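You operate a simulated robot arm through the tools that you are given. There is no shell and no other tool. Be economical: measure what you need, move in short steps, check, and stop when the job is done.

You are at the controls of a simulated robot arm. One attempt, no reset.

TASK
Put things in order on the top of the check bench. At the end: the gold lock barrel from the top of the check bench stands where the round filter marked drier stood; the silver dust cap of the far cab stands where the gold lock barrel stood; the black work lamp from the top of the check bench stands where the silver dust cap of the far cab stood; the round filter marked drier from the top of the check bench stands on top of the black door mirror; whatever was shut is shut again. Leave all else as you found it, and nothing knocked over.
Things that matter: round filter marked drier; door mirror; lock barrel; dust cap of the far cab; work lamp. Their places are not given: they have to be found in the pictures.

Only the result counts: the job must be done as asked and must still hold three seconds after the hand-in. Knocking over, shifting, dropping, spilling or breaking anything else fails it. A push-on lid holds only when it is set on centred and level and pressed home; a screw cap is set on level and turned clockwise until tight.

THE ROBOT
A 7-joint arm with a two-finger parallel gripper, fixed in place. Base frame: the origin is at the foot of the arm, x ahead of it, y to its left, z up; the work surface is at about z = 860. Readings come in mm, degrees, newtons and seconds.
With the tool pointing down near the work surface it reaches from about 300 to 700 mm from the base axis. Its first joint turns from -66.0 to 66.0 degrees. Payload 1.57 kg.
The tool frame sits at the grasp point between the pads (the TCP): z along the fingers, y along the line on which they close. The tips reach 30 mm beyond it. Largest opening 110 mm; finger width 24, thickness 12; the body of the gripper, 48 by 112 mm, starts 78 mm behind the TCP.
Orientation is that of the tool frame in the base frame, as [roll, pitch, yaw] about the fixed x, y, z axes, in that order (R = Rz(yaw) Ry(pitch) Rx(roll)). With the fingers straight down and closing along the base's y, the tool's x points along the base's -x, its y along +y and its z along -z.

THE INTERFACE
- The arm moves only by the tool play_rows. Its argument "motion" is a list of rows, each an object of numbers (a shift or turn left out is 0, a gripper value left out holds the last): "tx", "ty", "tz": the shift along the tool's x, y, z in mm; "ax", "ay", "az": the turn, a rotation vector about the tool's x, y, z in degrees; "grip": the gripper command, from -1 (shut) to 1 (fully open), values between in proportion. In form: [{"tx": .., "ty": .., "tz": .., "ax": .., "ay": .., "az": .., "grip": ..}, ...]. A call has 1 to 12 rows; each row shifts and turns the commanded pose from where the row before left it, along the tool's axes as they then stand. A row lasts 0.2 s, in which the tool goes at most 50 mm and 8.6 degrees; a call with a longer step from one row to the next is refused whole, and so is a gripper value outside its range. A pose out of reach is approached as far as the arm can. The call stops where the force on the tool passes 40 N (or 10 N more than at its start, if that is more) or the arm is blocked; 0.2 s more then pass. The fingers move at their own pace (about 108 mm/s each) and stop on an object; they squeeze with about 32 N. The grip force told is the motor's: it shows also when the fingers shut on nothing. Time passes only in rows, and 0.2 s behind the last, so rows that do not move let the fingers close. The reply holds the time, the measured pose of the TCP, the force on the tool along the base axes, the opening and the grip force, in the units named above and with some noise.
- Cameras (640 x 400 px; columns grow to the right, rows downward): "scene" is fixed at [148.2, -378.6, 1418.3]; the picture's right is [0.90, -0.44, 0.00], its down [-0.19, -0.39, -0.90] and it looks along [0.39, 0.81, -0.44] (base axes); focal length 308 px, centre (320, 200). "wrist" rides on the gripper at [-36, 0, -80] in the tool frame; the picture's right is [0.00, -1.00, 0.00], its down [0.97, 0.00, -0.24] and it looks along [0.24, 0.00, 0.97] (tool axes); focal length 218 px, centre (320, 200).
- camera(camera): a new picture of that camera. The clock stands still meanwhile.
- point_at(camera, pixels): there is no depth. For up to 12 entries [column, row, z] of the newest picture of that camera ("zoom" is the newest enlarged one), the place [x, y] in the base frame at which the ray of that pixel passes the height z, good to about 2 mm. The clock stands still meanwhile.
- close_up(camera, box): a new picture of the part [left, top, right, bottom] of that camera's present view, enlarged. The clock stands still meanwhile.
- hand_in(): hands the job in; it is judged then, once.

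Work in short steps. Measure before you move; look again where a grasp or a placing could have gone wrong, and mend it. You have 80 turns and 46 pictures in all, those below and enlarged ones among them. Open the gripper and draw the arm clear of the work before you hand the job in, unless the task says otherwise; then end with one line.

The tools are called after "Emit:" as name(argument=value, ...) on one line, values as JSON. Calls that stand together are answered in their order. play_rows: Moves the arm, as the interface text tells. Its arguments: {"type":"object","properties":{"motion":{"type":"array","items":{"type":"object","properties":{"tx":{"type":"number"},"ty":{"type":"number"},"tz":{"type":"number"},"ax":{"type":"number"},"ay":{"type":"number"},"az":{"type":"number"},"grip":{"type":"number"}}}}},"required":["motion"]} The other tools are called the same way: camera (camera) takes a picture; point_at (camera, pixels) gives the place at which the rays of pixels pass given heights; close_up (camera, box) takes an enlarged picture of a part of a camera's view; hand_in () hands the job in.

At the start:

```text
time_s: 0.0
eef_pos: [360.5, 192.1, 1217.2]
tcp_rot: [-180.0, 0.0, 179.9]
contact_force: [0.5, 0.1, 0.0]
width: 109.9
finger_force: 0.1
```

scene: 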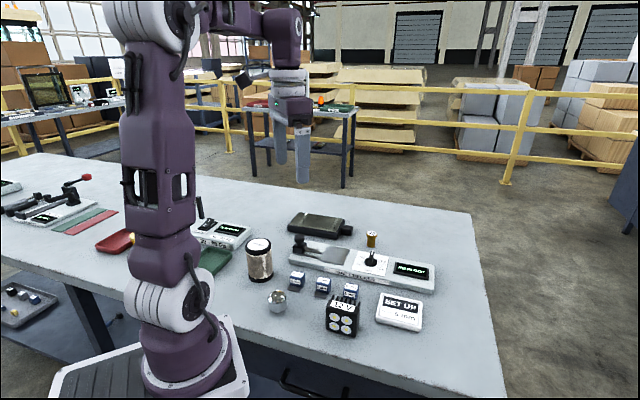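
wrist: 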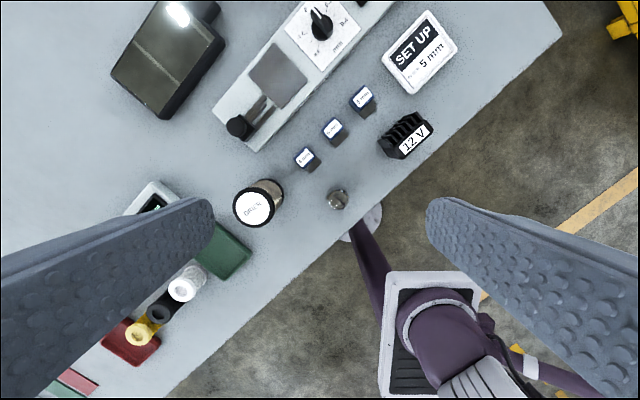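

I start by enlarging the interesting parts of the views to identify the objects.

Emit:
close_up(camera="scene", box=[230, 200, 450, 338])

Emit:
close_up(camera="scene", box=[0, 160, 260, 322])

Emit:
close_up(camera="wrist", box=[100, 0, 480, 238])

```text
2.90 times, centred on (340, 269) of scene
```

zoom: 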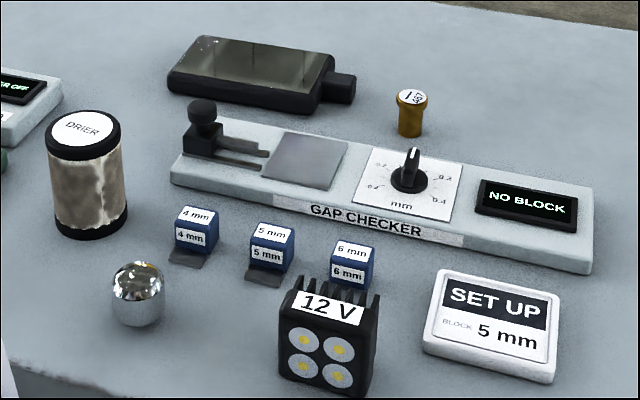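

```text
2.46 times, centred on (130, 241) of scene
```

zoom: 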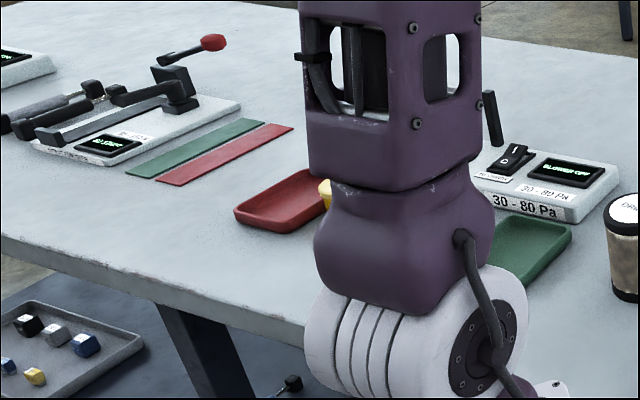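

```text
1.68 times, centred on (290, 119) of wrist
```

zoom: 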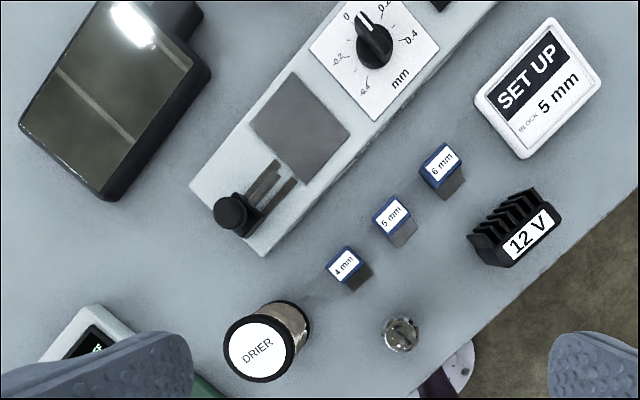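

The row of small bars at wrist (185,290), (160,312), (140,333) and the left part of the bench are hidden. I shift the arm +y to survey the left part.

Emit:
play_rows(motion=[{"ty": 45}, {"ty": 45}, {"ty": 45}, {"ty": 45}, {"ty": 45}, {}])

Emit:
camera(camera="wrist")

Emit:
camera(camera="scene")

```text
time_s: 1.4
eef_pos: [359.9, 409.9, 1214.3]
tcp_rot: [-179.1, 0.1, -179.3]
contact_force: [-0.3, -0.4, 0.8]
width: 109.9
finger_force: 0.0
out of reach, approached as far as the arm can: row 5
```

```text
40 pictures are left
```

wrist: 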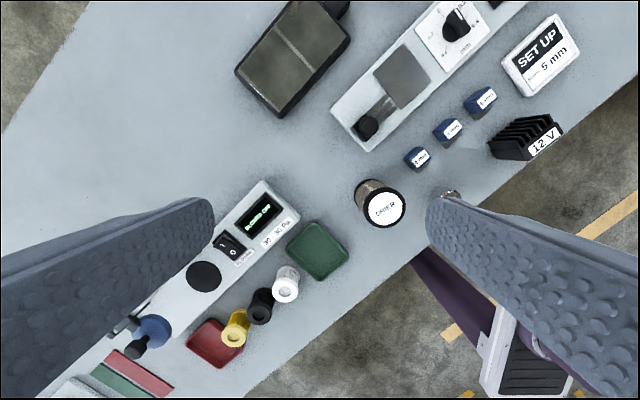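

```text
39 pictures are left
```

scene: 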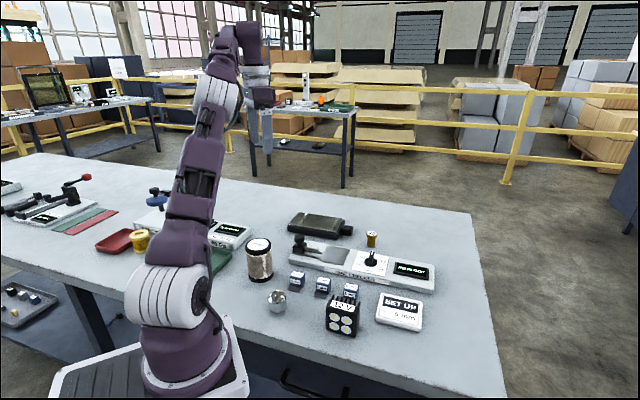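

The silver round thing at scene (277,300) is the dust cap candidate; I enlarge it, the gold barrel, and the bench edge to check for other candidates.

Emit:
close_up(camera="scene", box=[240, 275, 320, 325])

Emit:
close_up(camera="scene", box=[0, 150, 280, 325])

Emit:
close_up(camera="scene", box=[200, 300, 360, 400])

```text
8.00 times, centred on (280, 300) of scene
```

zoom: 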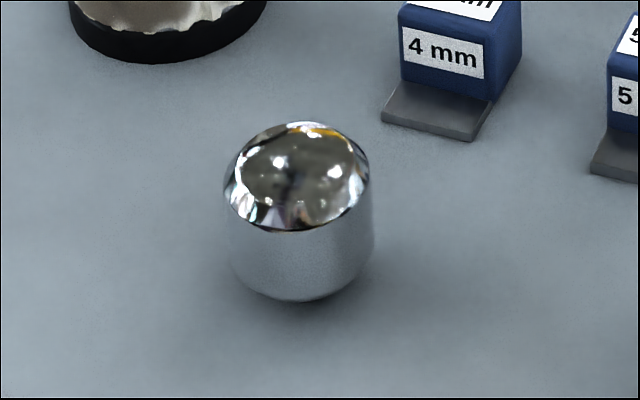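

```text
2.29 times, centred on (140, 238) of scene
```

zoom: 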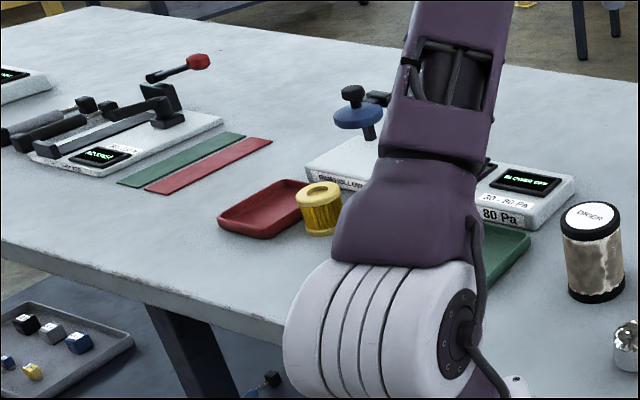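

```text
4.00 times, centred on (280, 350) of scene
```

zoom: 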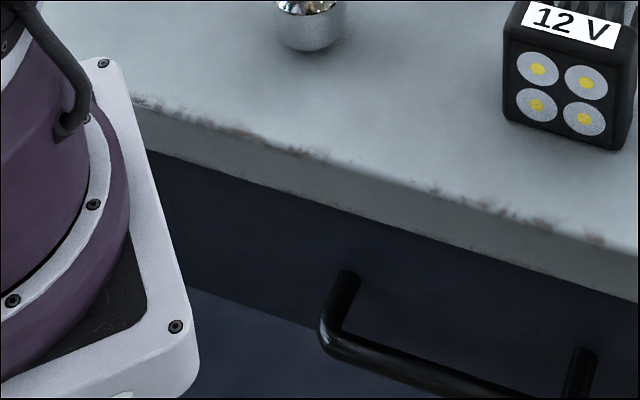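

The silver cap stands on the bench and is the only one. I now get rough base positions from the scene picture at z=860.

Emit:
point_at(camera="scene", pixels=[[260, 275, 860], [260, 282, 860], [371, 245, 860], [278, 309, 860], [329, 327, 860], [354, 336, 860], [289, 231, 860], [340, 239, 860], [246, 275, 860], [273, 275, 860], [371, 248, 860]])

Emit:
point_at(camera="wrist", pixels=[[370, 190, 860], [384, 208, 940], [384, 208, 960], [528, 140, 900]])

```text
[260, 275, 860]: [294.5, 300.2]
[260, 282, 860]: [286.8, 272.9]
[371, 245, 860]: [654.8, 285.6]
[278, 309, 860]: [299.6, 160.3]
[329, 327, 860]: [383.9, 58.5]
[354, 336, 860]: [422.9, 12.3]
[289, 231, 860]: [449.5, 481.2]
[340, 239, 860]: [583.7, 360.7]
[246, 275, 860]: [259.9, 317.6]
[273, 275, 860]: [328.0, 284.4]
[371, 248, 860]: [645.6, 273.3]
```

```text
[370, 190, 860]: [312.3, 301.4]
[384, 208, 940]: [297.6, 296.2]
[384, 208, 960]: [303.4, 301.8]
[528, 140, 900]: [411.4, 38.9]
```

Filter ≈ (296,299), about 75 wide, top ≈ 967. I move above it to measure exactly.

Emit:
play_rows(motion=[{"tx": 20, "ty": -38, "tz": 10}, {"tx": 20, "ty": -38, "tz": 20}, {"tx": 24, "ty": -38, "tz": 20}, {}])

Emit:
camera(camera="wrist")

```text
time_s: 2.4
eef_pos: [300.9, 303.3, 1165.1]
tcp_rot: [179.9, 0.0, 180.0]
contact_force: [0.0, 0.5, 0.0]
width: 110.3
finger_force: 0.0
```

```text
35 pictures are left
```

wrist: 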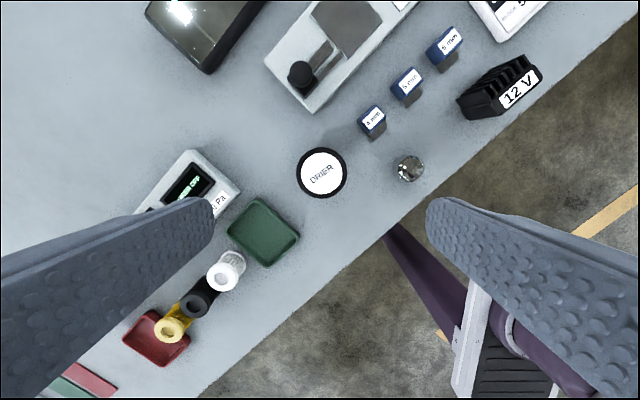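

Filter top centre at wrist (322,172). I compute positions of it, the cap, the lamp and the green tray.

Emit:
point_at(camera="wrist", pixels=[[322, 172, 967], [322, 172, 950], [296, 172, 967], [348, 172, 967], [410, 168, 890], [270, 202, 865], [240, 190, 880], [374, 130, 865], [457, 100, 860], [480, 119, 860], [543, 75, 900], [229, 232, 865]])

```text
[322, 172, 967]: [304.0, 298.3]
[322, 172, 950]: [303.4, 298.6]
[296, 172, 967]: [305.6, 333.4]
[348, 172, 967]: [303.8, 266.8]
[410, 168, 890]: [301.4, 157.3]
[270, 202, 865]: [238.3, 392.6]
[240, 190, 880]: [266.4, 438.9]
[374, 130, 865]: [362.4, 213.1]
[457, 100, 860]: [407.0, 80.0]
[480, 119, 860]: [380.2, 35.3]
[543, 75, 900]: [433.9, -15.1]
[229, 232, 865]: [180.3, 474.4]
```

Filter centre (303,299), radius ≈33. I descend with open fingers (closing along y) to z=925 and grip.

Emit:
play_rows(motion=[{"tx": -2, "ty": -4, "tz": 40, "grip": 1}, {"tz": 45}, {"tz": 45}, {"tz": 45}, {"tz": 40}, {"tz": 25}, {}, {"grip": -1}, {}, {}, {}])

```text
time_s: 4.8
eef_pos: [301.0, 298.4, 923.8]
tcp_rot: [179.9, -0.1, 180.0]
contact_force: [0.9, -1.3, 0.5]
width: 66.5
finger_force: 32.0
```

Gripped at 66.5 mm. I lift it and head toward the mirror, stopping short to look.

Emit:
play_rows(motion=[{"tz": -20}, {"tz": -40}, {"tz": -40}, {"tz": -40}, {"tx": -35, "ty": 20, "tz": -35}, {"tx": -35, "ty": 20, "tz": -35}, {"tx": -35, "ty": 20}, {}])

Emit:
camera(camera="wrist")

Emit:
close_up(camera="scene", box=[250, 190, 410, 290])

```text
refused: row 5 steps farther than a row can; nothing moved
```

```text
34 pictures are left
```

wrist: 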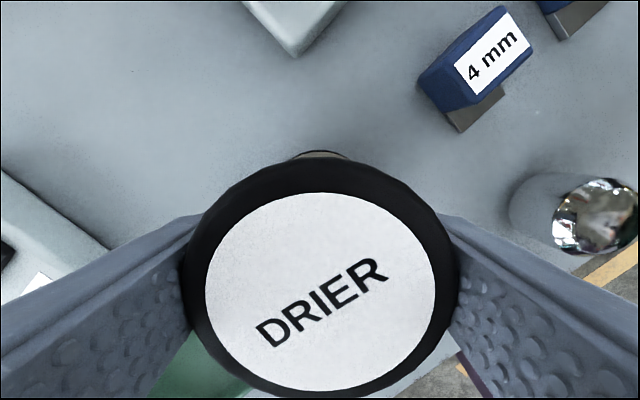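

```text
4.00 times, centred on (330, 240) of scene
```

zoom: 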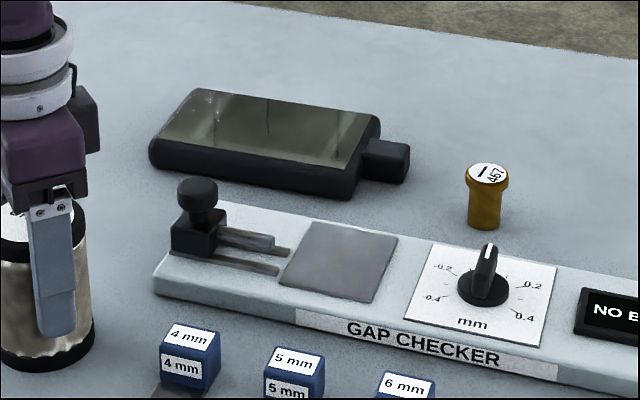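

One row was too long; I repeat with shorter steps. The mirror lies glass up at zoom (265,140).

Emit:
play_rows(motion=[{"tz": -20}, {"tz": -40}, {"tz": -40}, {"tz": -40}, {"tz": -40}, {"tx": -40, "ty": 20}, {"tx": -40, "ty": 20}, {"tx": -30, "ty": 15}, {}])

Emit:
camera(camera="wrist")

```text
time_s: 6.8
eef_pos: [408.4, 354.4, 1108.7]
tcp_rot: [-180.0, -0.1, 180.0]
contact_force: [1.0, -0.7, -2.3]
width: 66.5
finger_force: 32.8
```

```text
32 pictures are left
```

wrist: 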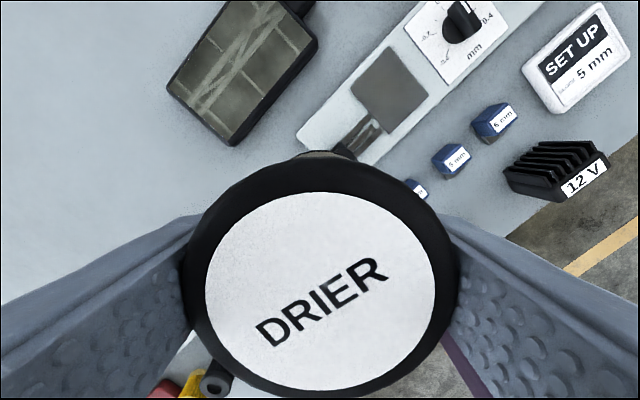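

I triangulate the mirror's corners: wrist (233,145), (168,85), (315,40) versus zoom (155,160), (185,95), (345,180) at different heights.

Emit:
point_at(camera="wrist", pixels=[[233, 145, 880], [233, 145, 895], [168, 85, 880], [168, 85, 895], [316, 41, 880], [316, 41, 895]])

Emit:
point_at(camera="zoom", pixels=[[152, 150, 880], [152, 150, 895], [194, 89, 880], [194, 89, 895], [350, 178, 880], [350, 178, 895], [380, 118, 880], [380, 118, 895], [350, 198, 860], [152, 168, 860]])

```text
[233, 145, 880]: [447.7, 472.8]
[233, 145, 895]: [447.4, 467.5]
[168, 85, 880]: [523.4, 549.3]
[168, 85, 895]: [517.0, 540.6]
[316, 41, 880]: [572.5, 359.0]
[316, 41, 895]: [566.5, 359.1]
```

```text
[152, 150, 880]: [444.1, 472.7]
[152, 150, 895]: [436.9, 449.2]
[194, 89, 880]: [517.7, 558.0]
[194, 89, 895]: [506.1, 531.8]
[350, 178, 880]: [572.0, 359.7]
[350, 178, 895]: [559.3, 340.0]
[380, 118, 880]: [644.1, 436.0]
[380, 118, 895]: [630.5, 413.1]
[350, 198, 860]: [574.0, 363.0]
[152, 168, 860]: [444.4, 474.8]
```

Mirror top ≈ 881; corners (447,472), (521,549), (572,359), (644,436), centre (546,454). I move above it high, then test reach.

Emit:
play_rows(motion=[{"tx": -33, "ty": 24}, {"tx": -33, "ty": 24, "tz": 20}, {"tx": -33, "ty": 24, "tz": 20}, {"tx": -33, "ty": 24, "tz": 20}, {"tz": 40}, {}, {}])

```text
time_s: 8.4
eef_pos: [498.9, 402.6, 1014.4]
tcp_rot: [-180.0, 0.0, -179.9]
contact_force: [-0.4, 0.1, -2.2]
width: 66.9
finger_force: 32.0
out of reach, approached as far as the arm can: row 3, 4
```

Reach depends on height; I lower a bit and then go outward.

Emit:
play_rows(motion=[{"tz": 40}, {"tx": -16, "ty": 18}, {"tx": -15, "ty": 18}, {}, {}])

```text
time_s: 9.6
eef_pos: [508.4, 412.3, 975.6]
tcp_rot: [179.9, 0.0, -179.9]
contact_force: [0.8, -0.3, -1.1]
width: 66.5
finger_force: 32.0
out of reach, approached as far as the arm can: row 2, 3
```

Upright reach ends at radius ≈655 here, so the filter must be held with the hand tilted outward. I carry it back to its own place, to set it down and re-grip with radial yaw and tilt.

Emit:
play_rows(motion=[{"tz": -34}, {"tz": -34}, {"tx": 41.3, "ty": -22.7}, {"tx": 41.3, "ty": -22.7}, {"tx": 41.3, "ty": -22.7}, {"tx": 41.3, "ty": -22.7}, {"tx": 41.3, "ty": -22.7}, {}])

```text
time_s: 11.4
eef_pos: [508.7, 411.9, 1012.8]
tcp_rot: [-179.7, -0.2, -179.8]
contact_force: [-0.4, 0.1, -1.6]
width: 66.6
finger_force: 31.5
out of reach, approached as far as the arm can: row 2, 3, 4, 5, 6, 7
```

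The arm seems stuck near its stretched pose; I test a small inward and downward step.

Emit:
play_rows(motion=[{"tx": 15, "ty": -12, "tz": 20}, {}])

```text
time_s: 12.0
eef_pos: [492.0, 400.2, 993.5]
tcp_rot: [180.0, 0.0, 180.0]
contact_force: [0.1, -0.3, -1.6]
width: 66.1
finger_force: 32.0
```

It follows again. I go inward first, then up.

Emit:
play_rows(motion=[{"tx": 35, "ty": -18}, {"tx": 10, "tz": -40}, {"tx": 40, "ty": -22}, {"tx": 40, "ty": -22}, {"tx": 40, "ty": -22}, {"tx": 26, "ty": -18}, {}])

```text
time_s: 13.6
eef_pos: [305.0, 296.8, 1034.1]
tcp_rot: [-179.9, -0.1, 180.0]
contact_force: [-0.1, 0.3, -1.3]
width: 66.9
finger_force: 32.0
```

Back above the place. I adjust, yaw the tool to radial (44.7°) and look at the pose before lowering.

Emit:
play_rows(motion=[{"tx": 3, "ty": 1.7, "az": -7.45}, {"az": -7.45}, {"az": -7.45}, {"az": -7.45}, {"az": -7.45}, {"az": -7.45}, {"tz": 40}, {"tz": 40}, {"tz": 20}, {}])

```text
time_s: 15.8
eef_pos: [299.3, 299.1, 933.6]
tcp_rot: [-180.0, 0.0, -135.2]
contact_force: [0.0, -0.1, -1.4]
width: 66.7
finger_force: 32.2
```

Lower the last 9 mm, then release to an 84 mm opening.

Emit:
play_rows(motion=[{"tx": -1.5, "ty": -2.3, "tz": 5}, {"tz": 4.2}, {}, {"grip": 0.5}, {}, {}])

```text
time_s: 17.2
eef_pos: [300.1, 298.7, 925.1]
tcp_rot: [180.0, 0.0, -135.4]
contact_force: [0.5, -0.2, 0.5]
width: 82.5
finger_force: 0.1
```

Released. Now I tilt the hand 25° about the closing axis around the standing filter.

Emit:
play_rows(motion=[{"ay": -8.4}, {"ay": -8.4}, {"ay": -8.2}, {}])

Emit:
close_up(camera="scene", box=[180, 140, 340, 310])

```text
time_s: 18.2
eef_pos: [315.8, 293.7, 923.4]
tcp_rot: [-176.4, 9.6, -135.3]
contact_force: [-0.4, -0.6, -0.4]
width: 82.4
finger_force: 0.2
out of reach, approached as far as the arm can: row 2, 3
```

```text
2.35 times, centred on (260, 225) of scene
```

zoom: 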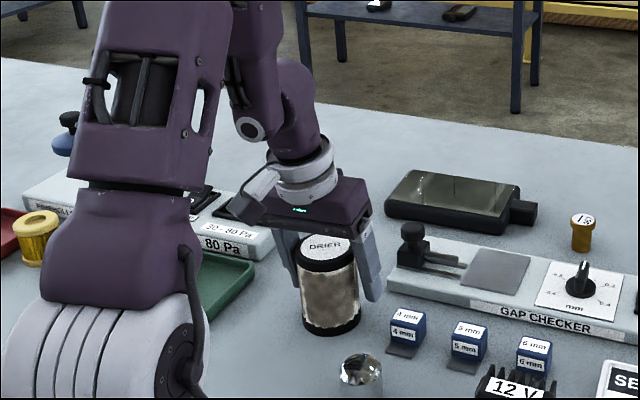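

The tilt is limited this close in (only ≈10°). I straighten, re-grip upright, and will set the filter at a free spot farther out, around (370,410), to tilt there.

Emit:
play_rows(motion=[{"ax": -3.6}, {"ay": 5}, {"ay": 4.6}, {}, {"grip": -1}, {}, {}])

Emit:
camera(camera="wrist")

```text
time_s: 19.8
eef_pos: [320.5, 294.8, 922.8]
tcp_rot: [-176.7, 0.9, -135.6]
contact_force: [-0.8, -0.7, 5.6]
width: 66.5
finger_force: 32.2
out of reach, approached as far as the arm can: row 1, 2
```

```text
30 pictures are left
```

wrist: 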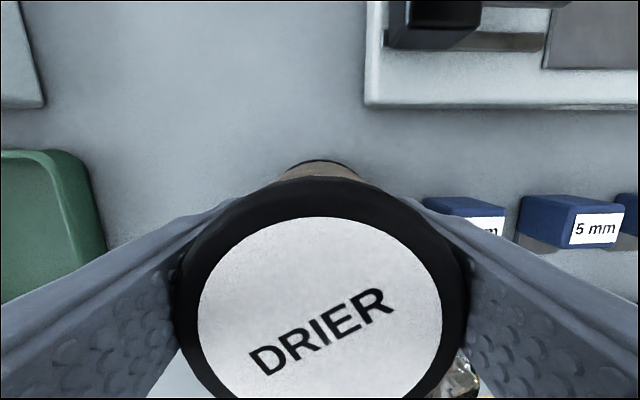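

The hand is rolled 3.3°; I open slightly, straighten, and re-grip.

Emit:
play_rows(motion=[{"grip": 0.5}, {}, {"ax": -3.3, "ay": 0.9}, {}])

```text
time_s: 20.8
eef_pos: [321.3, 293.3, 922.2]
tcp_rot: [-180.0, 0.0, -135.6]
contact_force: [-0.1, -0.2, -0.4]
width: 82.2
finger_force: 0.0
```

Straight now. I shift 7 mm toward the filter axis, grip and lift.

Emit:
play_rows(motion=[{"tx": 7}, {}, {"grip": -1}, {}, {}, {"tz": -10}, {"tz": -30}, {"tz": -40}, {}])

Emit:
camera(camera="wrist")

```text
time_s: 22.8
eef_pos: [313.4, 290.8, 1002.9]
tcp_rot: [-180.0, -0.1, -135.5]
contact_force: [-1.0, 0.0, -2.5]
width: 66.5
finger_force: 31.4
```

```text
29 pictures are left
```

wrist: 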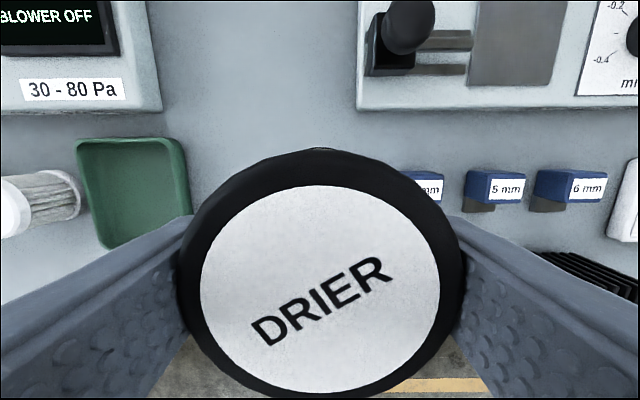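

Measure the gap between the two devices ahead for the interim place.

Emit:
point_at(camera="wrist", pixels=[[162, 108, 880], [357, 106, 880], [150, 3, 880], [363, 3, 880], [250, 60, 860]])

```text
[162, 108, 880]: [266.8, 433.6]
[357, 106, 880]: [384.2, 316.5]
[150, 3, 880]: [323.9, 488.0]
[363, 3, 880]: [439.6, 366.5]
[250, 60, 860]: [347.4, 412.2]
```

I carry it to (372,420) between the devices and mirror and set it down with bottom just on the bench.

Emit:
play_rows(motion=[{"tx": -44.1, "ty": 17}, {"tx": -44.1, "ty": 17}, {"tx": -44.1, "ty": 17}, {"az": -4}, {"tz": 40}, {"tz": 30}, {}])

```text
time_s: 24.4
eef_pos: [371.6, 417.0, 930.8]
tcp_rot: [-180.0, 0.1, -131.6]
contact_force: [0.6, 0.4, -1.2]
width: 66.6
finger_force: 31.8
```

Lower 8 mm, release, then tilt in steps.

Emit:
play_rows(motion=[{"tz": 5}, {"tz": 2.8}, {}, {"grip": 0.5}, {}, {}])

Emit:
play_rows(motion=[{"ay": -8}, {"ay": -8}, {}])

```text
time_s: 25.8
eef_pos: [373.2, 417.9, 924.8]
tcp_rot: [-179.9, -0.1, -131.6]
contact_force: [0.1, 0.3, 0.6]
width: 82.6
finger_force: 0.1
```

```text
time_s: 26.6
eef_pos: [373.2, 417.7, 923.7]
tcp_rot: [180.0, 16.0, -131.6]
contact_force: [0.0, -1.0, 0.5]
width: 82.3
finger_force: 0.0
```

Tilt 16° reached without shift; I go to 25° and then grip.

Emit:
play_rows(motion=[{"ay": -5}, {"ay": -4}, {}, {}])

Emit:
camera(camera="wrist")

```text
time_s: 27.6
eef_pos: [380.8, 412.6, 921.9]
tcp_rot: [-178.4, 19.6, -131.4]
contact_force: [-0.6, -0.4, -0.3]
width: 82.9
finger_force: 0.8
out of reach, approached as far as the arm can: row 1, 2
```

```text
28 pictures are left
```

wrist: 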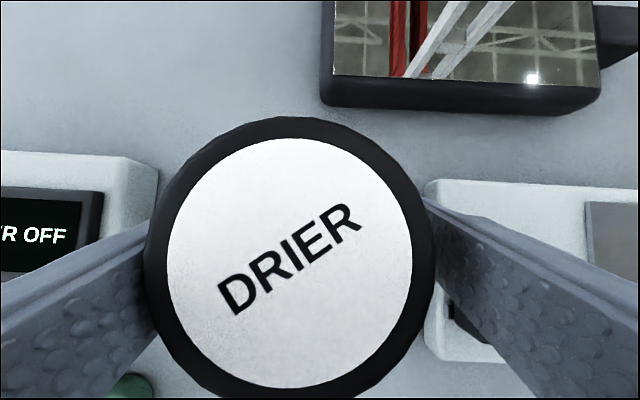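

Limit is about 17°. I go back to 16°, re-centre and grip.

Emit:
play_rows(motion=[{"ax": -1.6, "ay": 3.6}, {"tx": 1.3, "ty": 8}, {}])

```text
time_s: 28.4
eef_pos: [372.2, 422.5, 924.6]
tcp_rot: [178.4, 21.4, -131.5]
contact_force: [0.0, 0.1, 0.7]
width: 82.5
finger_force: 0.0
```

Now at 21.4° tilt with 1.6° roll; I remove the roll and check.

Emit:
play_rows(motion=[{"ax": 1.6, "ay": 1.0}, {}])

Emit:
camera(camera="wrist")

```text
time_s: 29.0
eef_pos: [372.4, 422.3, 923.8]
tcp_rot: [-179.9, 20.5, -131.5]
contact_force: [0.1, 0.1, -0.9]
width: 82.5
finger_force: 0.2
```

```text
27 pictures are left
```

wrist: 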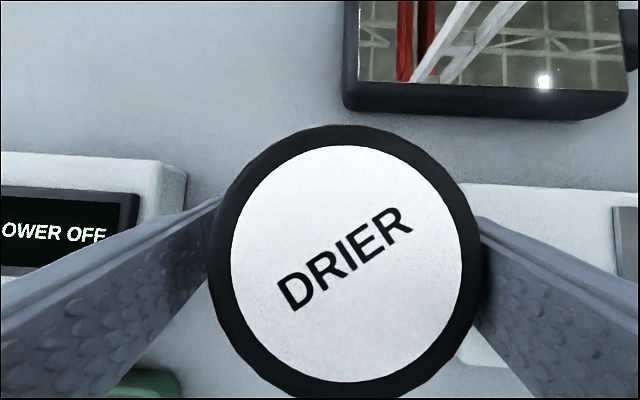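

Filter axis is ≈6 mm to the right (col 343); I shift, grip, and lift straight up in base z.

Emit:
play_rows(motion=[{"ty": -5.5}, {}, {"grip": -1}, {}, {}, {"tx": 3.5, "tz": -9.4}, {"tx": 10.5, "tz": -28}, {}])

Emit:
close_up(camera="scene", box=[220, 150, 380, 270])

```text
time_s: 30.8
eef_pos: [358.7, 397.7, 955.8]
tcp_rot: [-179.9, 20.4, -131.5]
contact_force: [0.2, -0.2, -1.7]
width: 66.8
finger_force: 31.8
```

```text
3.33 times, centred on (300, 210) of scene
```

zoom: 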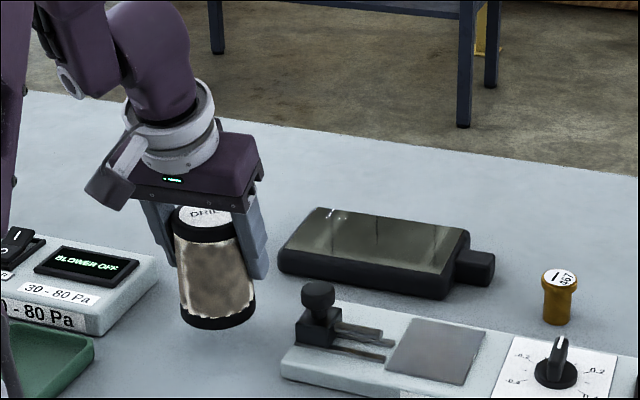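

Held and lifted. I raise 25 mm, align the yaw with the mirror's azimuth and go outward, then check the pose and lean.

Emit:
play_rows(motion=[{"tx": -10, "tz": -28}, {"ax": 1.52, "az": 4.07}, {"ax": 1.52, "az": 4.07}, {"tx": -40.5, "ty": -19, "tz": 15.1}, {"tx": -40.5, "ty": -19, "tz": 15.1}, {"tx": -40.5, "ty": -19, "tz": 15.1}, {}])

Emit:
close_up(camera="scene", box=[240, 150, 400, 250])

```text
time_s: 32.4
eef_pos: [493.3, 439.8, 984.6]
tcp_rot: [-179.9, 20.4, -140.2]
contact_force: [0.3, 0.1, -1.4]
width: 66.4
finger_force: 31.8
```

```text
4.00 times, centred on (320, 200) of scene
```

zoom: 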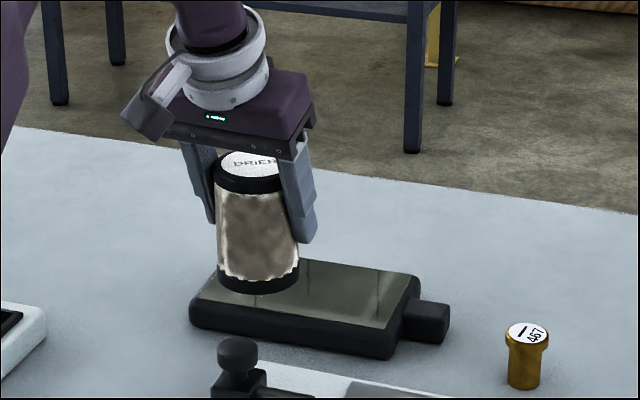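

Nearly upright. One more step out to (540,450) at height.

Emit:
play_rows(motion=[{"tx": -20, "ty": -11, "tz": 7.4}, {"tx": -19.7, "ty": -11, "tz": 7.4}, {}])

```text
time_s: 33.2
eef_pos: [542.8, 448.5, 984.4]
tcp_rot: [-179.9, 20.4, -140.2]
contact_force: [0.5, -0.1, -1.1]
width: 66.5
finger_force: 32.0
```

Reached (543,448). I lower vertically by 34 mm.

Emit:
play_rows(motion=[{"tx": 5.2, "tz": 14}, {"tx": 4.2, "tz": 11.2}, {"tx": 2.4, "tz": 6.6}, {}])

Emit:
close_up(camera="scene", box=[270, 160, 400, 250])

```text
time_s: 34.2
eef_pos: [542.2, 449.3, 953.6]
tcp_rot: [-179.9, 20.6, -140.2]
contact_force: [-3.9, -4.2, 18.6]
width: 66.6
finger_force: 31.8
```

```text
4.44 times, centred on (335, 205) of scene
```

zoom: 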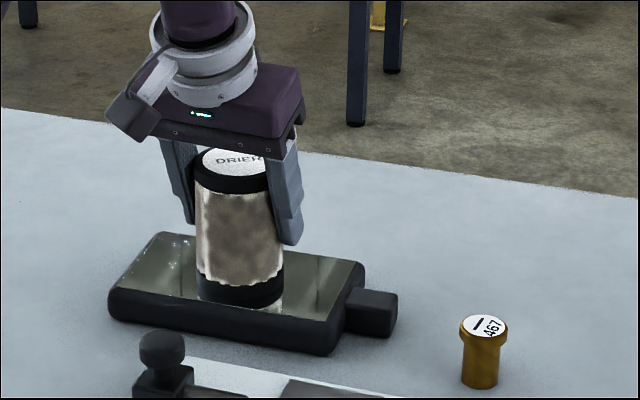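

Contact (18.6 N) on the mirror. I ease 1 mm and release.

Emit:
play_rows(motion=[{"tx": -0.3, "tz": -0.9}, {}, {"grip": -0.2}, {"grip": 0.2}, {"grip": 0.5}, {}, {}])

Emit:
close_up(camera="scene", box=[270, 160, 400, 250])

```text
time_s: 35.8
eef_pos: [541.8, 447.9, 951.5]
tcp_rot: [180.0, 20.3, -140.1]
contact_force: [1.1, 0.6, 0.6]
width: 82.5
finger_force: 0.0
```

```text
4.44 times, centred on (335, 205) of scene
```

zoom: 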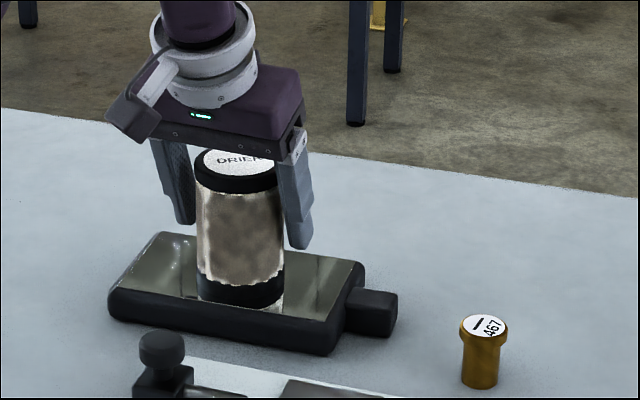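

Filter stands on the mirror. I back off along the fingers, then yaw toward the gold barrel and look.

Emit:
play_rows(motion=[{"tz": -40}, {"tz": -45}, {"tz": -40}, {"tx": 20, "tz": -30}, {"ax": 2.85, "az": 7.64}, {"ax": 2.85, "az": 7.64}, {"ty": -45}, {"ty": -45}, {"ty": -40}, {}])

Emit:
camera(camera="wrist")

Emit:
camera(camera="scene")

```text
time_s: 38.0
eef_pos: [537.2, 282.8, 1090.4]
tcp_rot: [-180.0, 20.4, -156.4]
contact_force: [0.1, 0.3, -0.2]
width: 82.6
finger_force: 0.0
```

```text
22 pictures are left
```

wrist: 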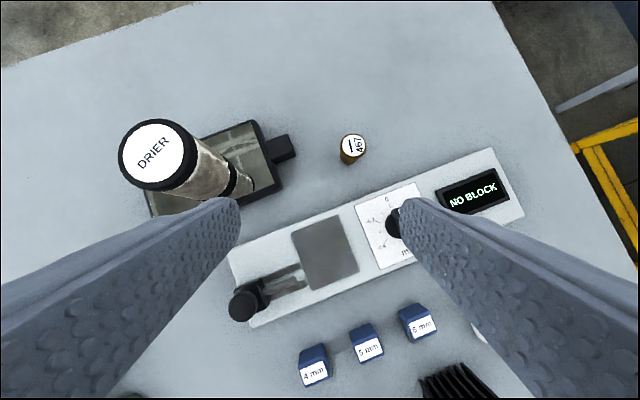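

```text
21 pictures are left
```

scene: 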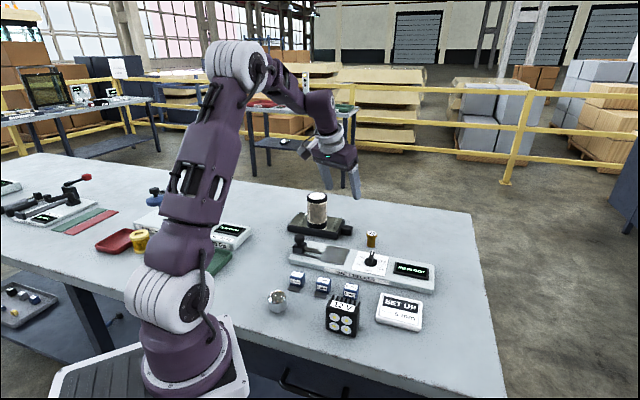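

Gold barrel top at wrist (353,146), base ≈ (350,158); scene base (371,246). Triangulate.

Emit:
point_at(camera="wrist", pixels=[[354, 144, 900], [354, 144, 910], [354, 144, 920], [350, 159, 860], [365, 144, 910], [343, 144, 910], [440, 187, 885], [357, 205, 880]])

Emit:
close_up(camera="scene", box=[340, 220, 404, 260])

```text
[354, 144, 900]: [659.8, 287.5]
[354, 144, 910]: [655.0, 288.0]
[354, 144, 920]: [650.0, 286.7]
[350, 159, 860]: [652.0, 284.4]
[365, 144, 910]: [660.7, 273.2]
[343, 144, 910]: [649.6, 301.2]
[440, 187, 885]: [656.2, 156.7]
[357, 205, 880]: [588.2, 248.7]
```

```text
10.00 times, centred on (372, 240) of scene
```

zoom: 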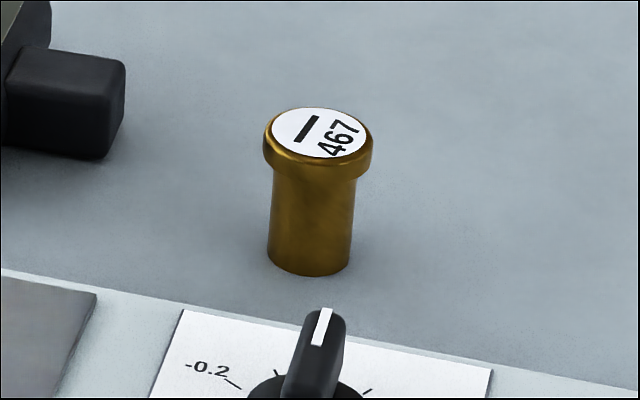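

Get the base centre from the zoom.

Emit:
point_at(camera="zoom", pixels=[[309, 255, 860], [268, 255, 860], [351, 255, 860], [319, 134, 910], [319, 134, 900], [319, 134, 905], [264, 145, 905], [373, 145, 905]])

```text
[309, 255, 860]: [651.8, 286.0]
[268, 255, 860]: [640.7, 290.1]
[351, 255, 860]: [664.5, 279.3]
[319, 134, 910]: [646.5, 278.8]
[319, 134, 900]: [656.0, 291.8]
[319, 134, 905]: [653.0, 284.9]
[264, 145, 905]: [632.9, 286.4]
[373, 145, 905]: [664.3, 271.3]
```

Gold barrel at (652.5,285.5), head ≈33 wide, top ≈906. I narrow the opening to 60 mm and approach to 60 mm short along the tool axis.

Emit:
play_rows(motion=[{"tx": -8.2, "ty": -10.9, "tz": 39.3, "grip": 0.1}, {"tx": -8.2, "ty": -10.9, "tz": 39.3}, {"tx": -8.2, "ty": -10.9, "tz": 39.3}, {"tx": -8.2, "ty": -10.9, "tz": 39.3}, {}])

Emit:
camera(camera="wrist")

```text
time_s: 39.2
eef_pos: [633.8, 276.4, 956.1]
tcp_rot: [-180.0, 20.3, -156.5]
contact_force: [-0.7, 1.1, 0.2]
width: 60.6
finger_force: 0.0
```

```text
19 pictures are left
```

wrist: 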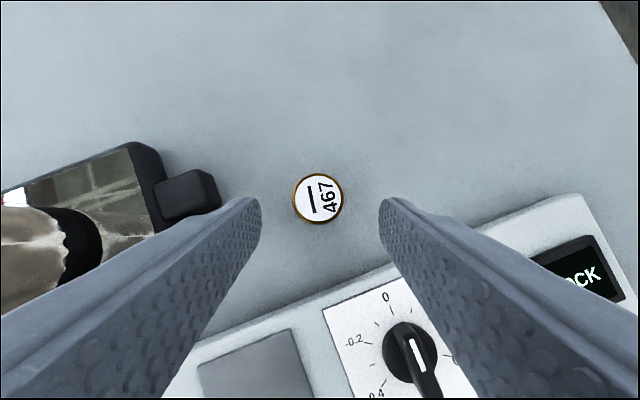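

Gold top at (318,199), well centred. Verify its position.

Emit:
point_at(camera="wrist", pixels=[[318, 199, 906], [292, 200, 906], [344, 200, 906]])

```text
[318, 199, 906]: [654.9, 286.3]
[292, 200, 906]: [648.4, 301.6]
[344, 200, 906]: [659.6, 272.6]
```

Advance straight along the fingers 63 mm to z≈897 and grip.

Emit:
play_rows(motion=[{"ty": 0.9, "tz": 30}, {"tz": 22}, {"tz": 10.5}, {}, {"grip": -1}, {}, {}])

```text
time_s: 40.8
eef_pos: [653.7, 286.1, 897.1]
tcp_rot: [-179.9, 20.4, -156.4]
contact_force: [0.1, 0.1, 0.0]
width: 33.0
finger_force: 32.1
```

Gripped (33 mm). Lift vertically 60 mm and carry to above the filter's old place (302.5,298.5).

Emit:
play_rows(motion=[{"tx": -5, "tz": -14}, {"tx": -10, "tz": -28}, {"tx": 15, "tz": -28}, {"tx": 37, "ty": 18.9, "tz": -13.8}, {"tx": 37, "ty": 18.9, "tz": -13.8}, {"tx": 37, "ty": 18.9, "tz": -13.8}, {"tx": 37, "ty": 18.9, "tz": -13.8}, {"tx": 37, "ty": 18.9, "tz": -13.8}, {"tx": 37, "ty": 18.9, "tz": -13.8}, {"tx": 37, "ty": 18.9, "tz": -13.8}, {}])

```text
time_s: 43.2
eef_pos: [331.2, 285.9, 963.4]
tcp_rot: [-179.9, 20.4, -156.4]
contact_force: [-0.1, 0.0, -0.8]
width: 32.8
finger_force: 31.8
out of reach, approached as far as the arm can: row 8
```

Now yaw −60° about the vertical so the tilt becomes tangential.

Emit:
play_rows(motion=[{"tx": -7, "tz": -18.7}, {"ax": 2.97, "az": 7.97}, {"ax": 2.97, "az": 7.97}, {"ax": 2.97, "az": 7.97}, {"ax": 2.97, "az": 7.97}, {"ax": 2.97, "az": 7.97}, {"ax": 2.97, "az": 7.97}, {"ax": 2.97, "az": 7.97}, {}])

Emit:
camera(camera="wrist")

```text
time_s: 45.2
eef_pos: [333.5, 288.3, 983.2]
tcp_rot: [-179.8, 20.5, 143.9]
contact_force: [-0.1, 0.4, -0.8]
width: 32.9
finger_force: 31.9
```

```text
18 pictures are left
```

wrist: 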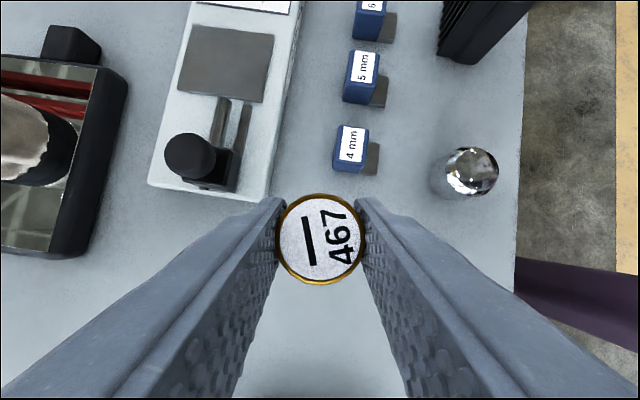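

Rotated. Move to (302.5,298.5) and lower to about 6 mm above.

Emit:
play_rows(motion=[{"tx": 29.1, "ty": -10, "tz": -10.9}, {"tx": 12, "tz": 32.2}, {"tx": 10, "tz": 27}, {"tx": 5.8, "tz": 15.6}, {}])

```text
time_s: 46.4
eef_pos: [301.5, 298.9, 903.0]
tcp_rot: [-179.8, 20.4, 144.0]
contact_force: [0.7, 1.4, -1.3]
width: 33.1
finger_force: 31.8
```

Lower the last 5.5 mm and release to about 60 mm.

Emit:
play_rows(motion=[{"tx": 0.5, "ty": 0.4, "tz": 3.2}, {"tx": 0.7, "tz": 2}, {}, {"grip": -0.3}, {"grip": 0.0}, {}])

Emit:
close_up(camera="scene", box=[220, 200, 348, 280])

```text
time_s: 47.8
eef_pos: [303.1, 298.6, 898.0]
tcp_rot: [180.0, 20.5, 144.1]
contact_force: [-0.1, -0.2, -0.1]
width: 55.1
finger_force: 0.0
```

```text
5.00 times, centred on (284, 240) of scene
```

zoom: 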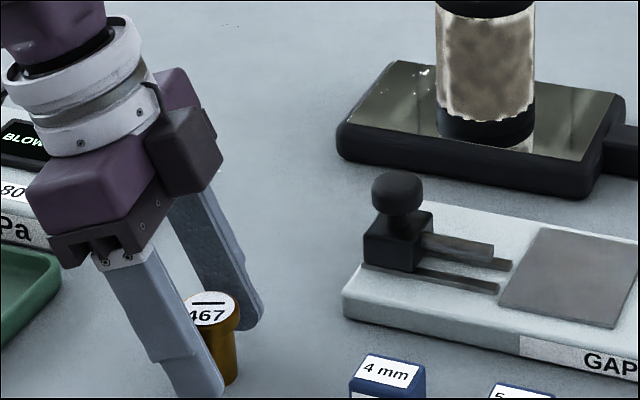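

Gold stands upright in the filter's old place. I withdraw and go to a pre-grasp over the silver cap.

Emit:
play_rows(motion=[{"tz": -40}, {"tz": -40}, {"tz": -40}, {"tx": -18.8, "ty": -28.8, "tz": 20.3}, {"tx": -18.8, "ty": -28.8, "tz": 20.3}, {"tx": -18.8, "ty": -28.8, "tz": 20.3}, {"tx": -18.8, "ty": -28.8, "tz": 20.3}, {}])

Emit:
camera(camera="wrist")

```text
time_s: 49.6
eef_pos: [285.7, 191.3, 968.4]
tcp_rot: [-179.9, 20.4, 144.0]
contact_force: [0.2, 0.0, -0.1]
width: 54.8
finger_force: 0.0
out of reach, approached as far as the arm can: row 7
```

```text
16 pictures are left
```

wrist: 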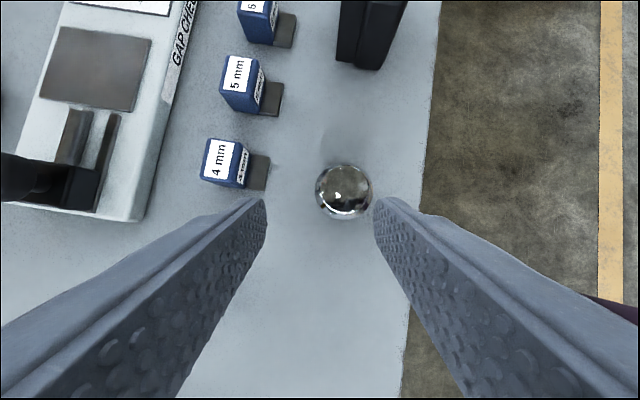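

Cap at wrist (344,190). Measure its place from both views.

Emit:
point_at(camera="wrist", pixels=[[344, 190, 895], [344, 190, 885], [344, 190, 875], [316, 190, 880], [373, 190, 880], [344, 218, 880], [344, 165, 880], [255, 172, 862], [372, 62, 870], [345, 60, 870]])

Emit:
close_up(camera="scene", box=[240, 280, 400, 360])

```text
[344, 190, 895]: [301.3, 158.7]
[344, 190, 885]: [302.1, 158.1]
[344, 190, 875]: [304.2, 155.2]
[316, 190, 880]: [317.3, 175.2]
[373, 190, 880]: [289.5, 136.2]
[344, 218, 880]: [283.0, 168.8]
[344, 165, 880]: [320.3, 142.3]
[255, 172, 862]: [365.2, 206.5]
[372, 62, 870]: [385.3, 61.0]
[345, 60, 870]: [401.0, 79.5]
```

```text
4.00 times, centred on (320, 320) of scene
```

zoom: 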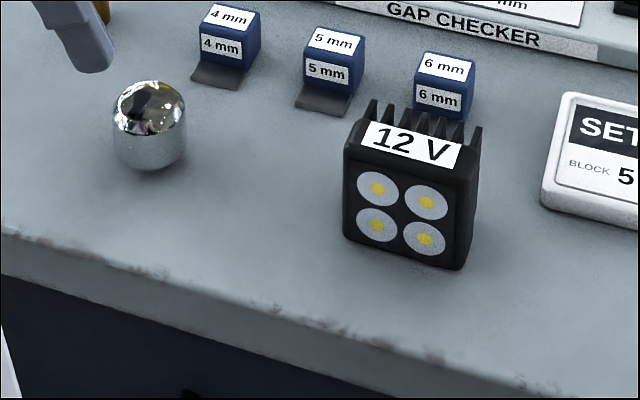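

Cap centre ≈ (301,158), ≈46 wide. Open to 77 mm and approach along the tool axis, first aligning sideways.

Emit:
play_rows(motion=[{"tx": -4.6, "ty": -17.1, "tz": 10, "grip": 0.4}, {"tz": 15}, {}])

```text
time_s: 50.4
eef_pos: [292.5, 195.2, 955.8]
tcp_rot: [-179.8, 20.5, 143.9]
contact_force: [0.8, -0.8, 0.6]
width: 76.9
finger_force: 0.1
out of reach, approached as far as the arm can: row 1, 2
```

This tilt direction puts the wrist too close in. I yaw another −46° so the wrist lies farther out (fingers pointing slightly inward).

Emit:
play_rows(motion=[{"tx": -5, "tz": -14}, {"ax": 2.69, "az": 7.21}, {"ax": 2.69, "az": 7.21}, {"ax": 2.69, "az": 7.21}, {"ax": 2.69, "az": 7.21}, {"ax": 2.69, "az": 7.21}, {"ax": 2.69, "az": 7.21}, {}])

Emit:
camera(camera="wrist")

```text
time_s: 52.2
eef_pos: [292.2, 195.5, 973.0]
tcp_rot: [-180.0, 20.4, 97.7]
contact_force: [0.6, 0.0, 0.5]
width: 77.1
finger_force: 0.0
```

```text
14 pictures are left
```

wrist: 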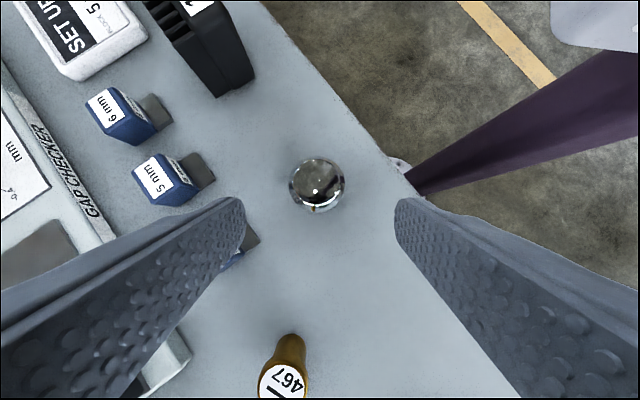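

Measure the cap from this view.

Emit:
point_at(camera="wrist", pixels=[[317, 186, 890], [317, 186, 880], [289, 186, 882], [345, 186, 882], [317, 158, 882], [317, 214, 882], [278, 385, 906]])

```text
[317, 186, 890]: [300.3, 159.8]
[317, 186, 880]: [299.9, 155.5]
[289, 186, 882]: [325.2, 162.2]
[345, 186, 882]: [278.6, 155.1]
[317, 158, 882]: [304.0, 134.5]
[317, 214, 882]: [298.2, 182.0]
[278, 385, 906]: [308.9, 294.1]
```

Approach: align, then advance along the fingers to z≈896.

Emit:
play_rows(motion=[{"tx": -9, "ty": 3.7, "tz": 15}, {"tz": 30}, {"tz": 25}, {"tz": 15.5}, {}])

```text
time_s: 53.4
eef_pos: [301.7, 157.9, 895.4]
tcp_rot: [-180.0, 20.5, 97.9]
contact_force: [-0.4, 0.3, 0.1]
width: 76.8
finger_force: 0.1
```

Reached. Grip and lift vertically.

Emit:
play_rows(motion=[{"grip": -1}, {}, {}, {"tx": -3.5, "tz": -9.4}, {"tx": -14, "tz": -37.5}, {"tx": -14, "tz": -37.5}, {}])

Emit:
camera(camera="wrist")

```text
time_s: 55.0
eef_pos: [301.2, 157.8, 988.0]
tcp_rot: [-180.0, 20.5, 97.7]
contact_force: [-0.2, 0.7, -0.9]
width: 40.5
finger_force: 32.9
```

```text
13 pictures are left
```

wrist: 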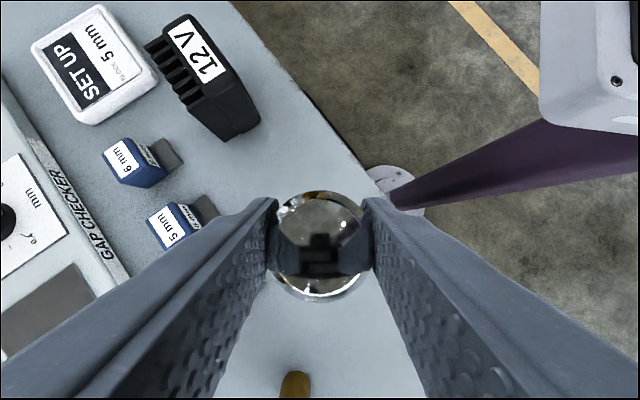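

Held (40.5 mm). Move outward at height, then yaw back toward radial.

Emit:
play_rows(motion=[{"ty": 48}, {"ty": 48}, {"ty": 48}, {"ax": -2.97, "az": -7.97}, {"ax": -2.97, "az": -7.97}, {"ax": -2.97, "az": -7.97}, {"ax": -2.97, "az": -7.97}, {"ax": -2.97, "az": -7.97}, {"ax": -2.97, "az": -7.97}, {"ax": -2.97, "az": -7.97}, {}])

Emit:
play_rows(motion=[{"ax": -2.97, "az": -7.97}, {"ax": -2.97, "az": -7.97}, {"ax": -2.97, "az": -7.97}, {"ax": -2.97, "az": -7.97}, {"ax": -2.97, "az": -7.97}, {}])

```text
time_s: 57.4
eef_pos: [444.9, 177.6, 984.9]
tcp_rot: [-180.0, 20.5, 157.5]
contact_force: [0.5, -0.2, -1.1]
width: 40.1
finger_force: 32.0
```

```text
time_s: 58.8
eef_pos: [443.4, 177.9, 986.2]
tcp_rot: [-179.9, 20.4, -160.0]
contact_force: [-0.2, 0.0, 0.5]
width: 40.3
finger_force: 32.1
```

Align yaw to −156.4 and carry to above the gold barrel's old place.

Emit:
play_rows(motion=[{"ax": -1.25, "az": -3.37}, {"tx": -42.6, "ty": 3, "tz": 20.2}, {"tx": -42.6, "ty": 3, "tz": 20.2}, {"tx": -42.6, "ty": 3, "tz": 20.2}, {"tx": -42.6, "ty": 3, "tz": 20.2}, {"tx": -42.6, "ty": 3, "tz": 20.2}, {}, {}])

```text
time_s: 60.6
eef_pos: [654.9, 286.2, 964.9]
tcp_rot: [-179.9, 20.3, -156.5]
contact_force: [0.3, 0.4, -0.2]
width: 40.2
finger_force: 32.5
```

Lower vertically to ~5 mm above.

Emit:
play_rows(motion=[{"tx": 11, "tz": 28}, {"tx": 8, "tz": 20}, {"tx": 4, "tz": 11}, {}])

```text
time_s: 61.6
eef_pos: [652.3, 284.3, 902.5]
tcp_rot: [-180.0, 20.4, -156.5]
contact_force: [0.0, 0.6, -1.1]
width: 40.4
finger_force: 31.3
```

Final lowering and release.

Emit:
play_rows(motion=[{"tx": 0, "ty": 1.1, "tz": 3.7}, {"tx": 0.7, "tz": 3.2}, {}, {"grip": -0.15}, {"grip": 0.1}, {}])

Emit:
close_up(camera="scene", box=[230, 200, 450, 338])

```text
time_s: 63.0
eef_pos: [654.8, 285.6, 894.4]
tcp_rot: [-179.8, 20.5, -156.6]
contact_force: [-0.2, 0.3, 0.3]
width: 60.7
finger_force: 0.1
```

```text
2.90 times, centred on (340, 269) of scene
```

zoom: 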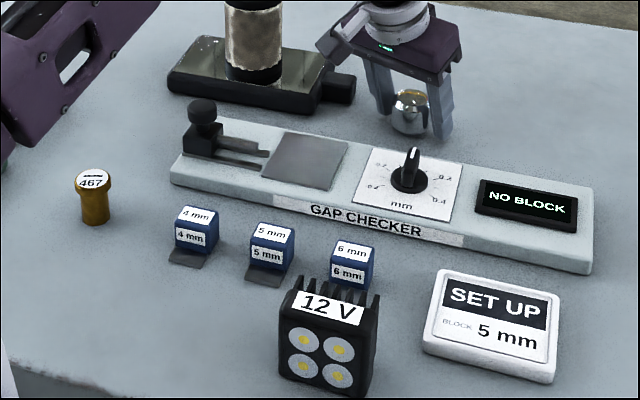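

Cap placed. Check gold's base position from this zoom (97,217) versus the target (302.5,298.5).

Emit:
point_at(camera="zoom", pixels=[[97, 217, 860], [96, 180, 906], [410, 128, 860], [90, 222, 860]])

Emit:
play_rows(motion=[{"tz": -40}, {"tz": -40}, {"tx": 20, "tz": -35}, {"tx": 45}, {"tx": 45}, {}])

```text
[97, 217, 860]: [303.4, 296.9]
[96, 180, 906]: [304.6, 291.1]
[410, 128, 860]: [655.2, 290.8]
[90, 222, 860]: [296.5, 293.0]
```

```text
time_s: 64.4
eef_pos: [522.4, 228.6, 964.1]
tcp_rot: [-179.9, 20.4, -156.6]
contact_force: [0.4, -0.2, 0.9]
width: 60.5
finger_force: 0.1
```

Gold and cap are placed. Now I straighten the hand, align with the bench direction (yaw −132) and go over the lamp.

Emit:
play_rows(motion=[{"ay": 6.8}, {"ay": 6.8}, {"ay": 6.8}, {"az": -8.2}, {"az": -8.2}, {"az": -8.2}, {"tx": 42.2, "ty": -6.6, "tz": -15}, {"tx": 42.2, "ty": -6.6, "tz": -15}, {"tx": 42.2, "ty": -6.6, "tz": -15}, {"tx": 42.2, "ty": -6.6, "tz": -15}, {"tx": 42.2, "ty": -6.6, "tz": -15, "grip": 1}, {}])

Emit:
camera(camera="wrist")

```text
time_s: 67.0
eef_pos: [403.9, 48.8, 1039.1]
tcp_rot: [-179.9, -0.1, -132.0]
contact_force: [-0.5, 0.6, -0.2]
width: 109.9
finger_force: 0.1
```

```text
11 pictures are left
```

wrist: 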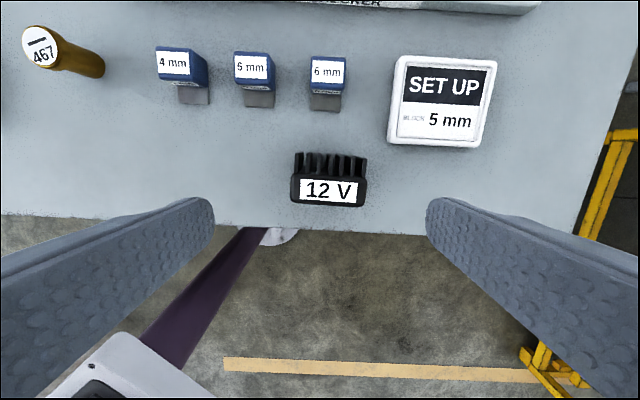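

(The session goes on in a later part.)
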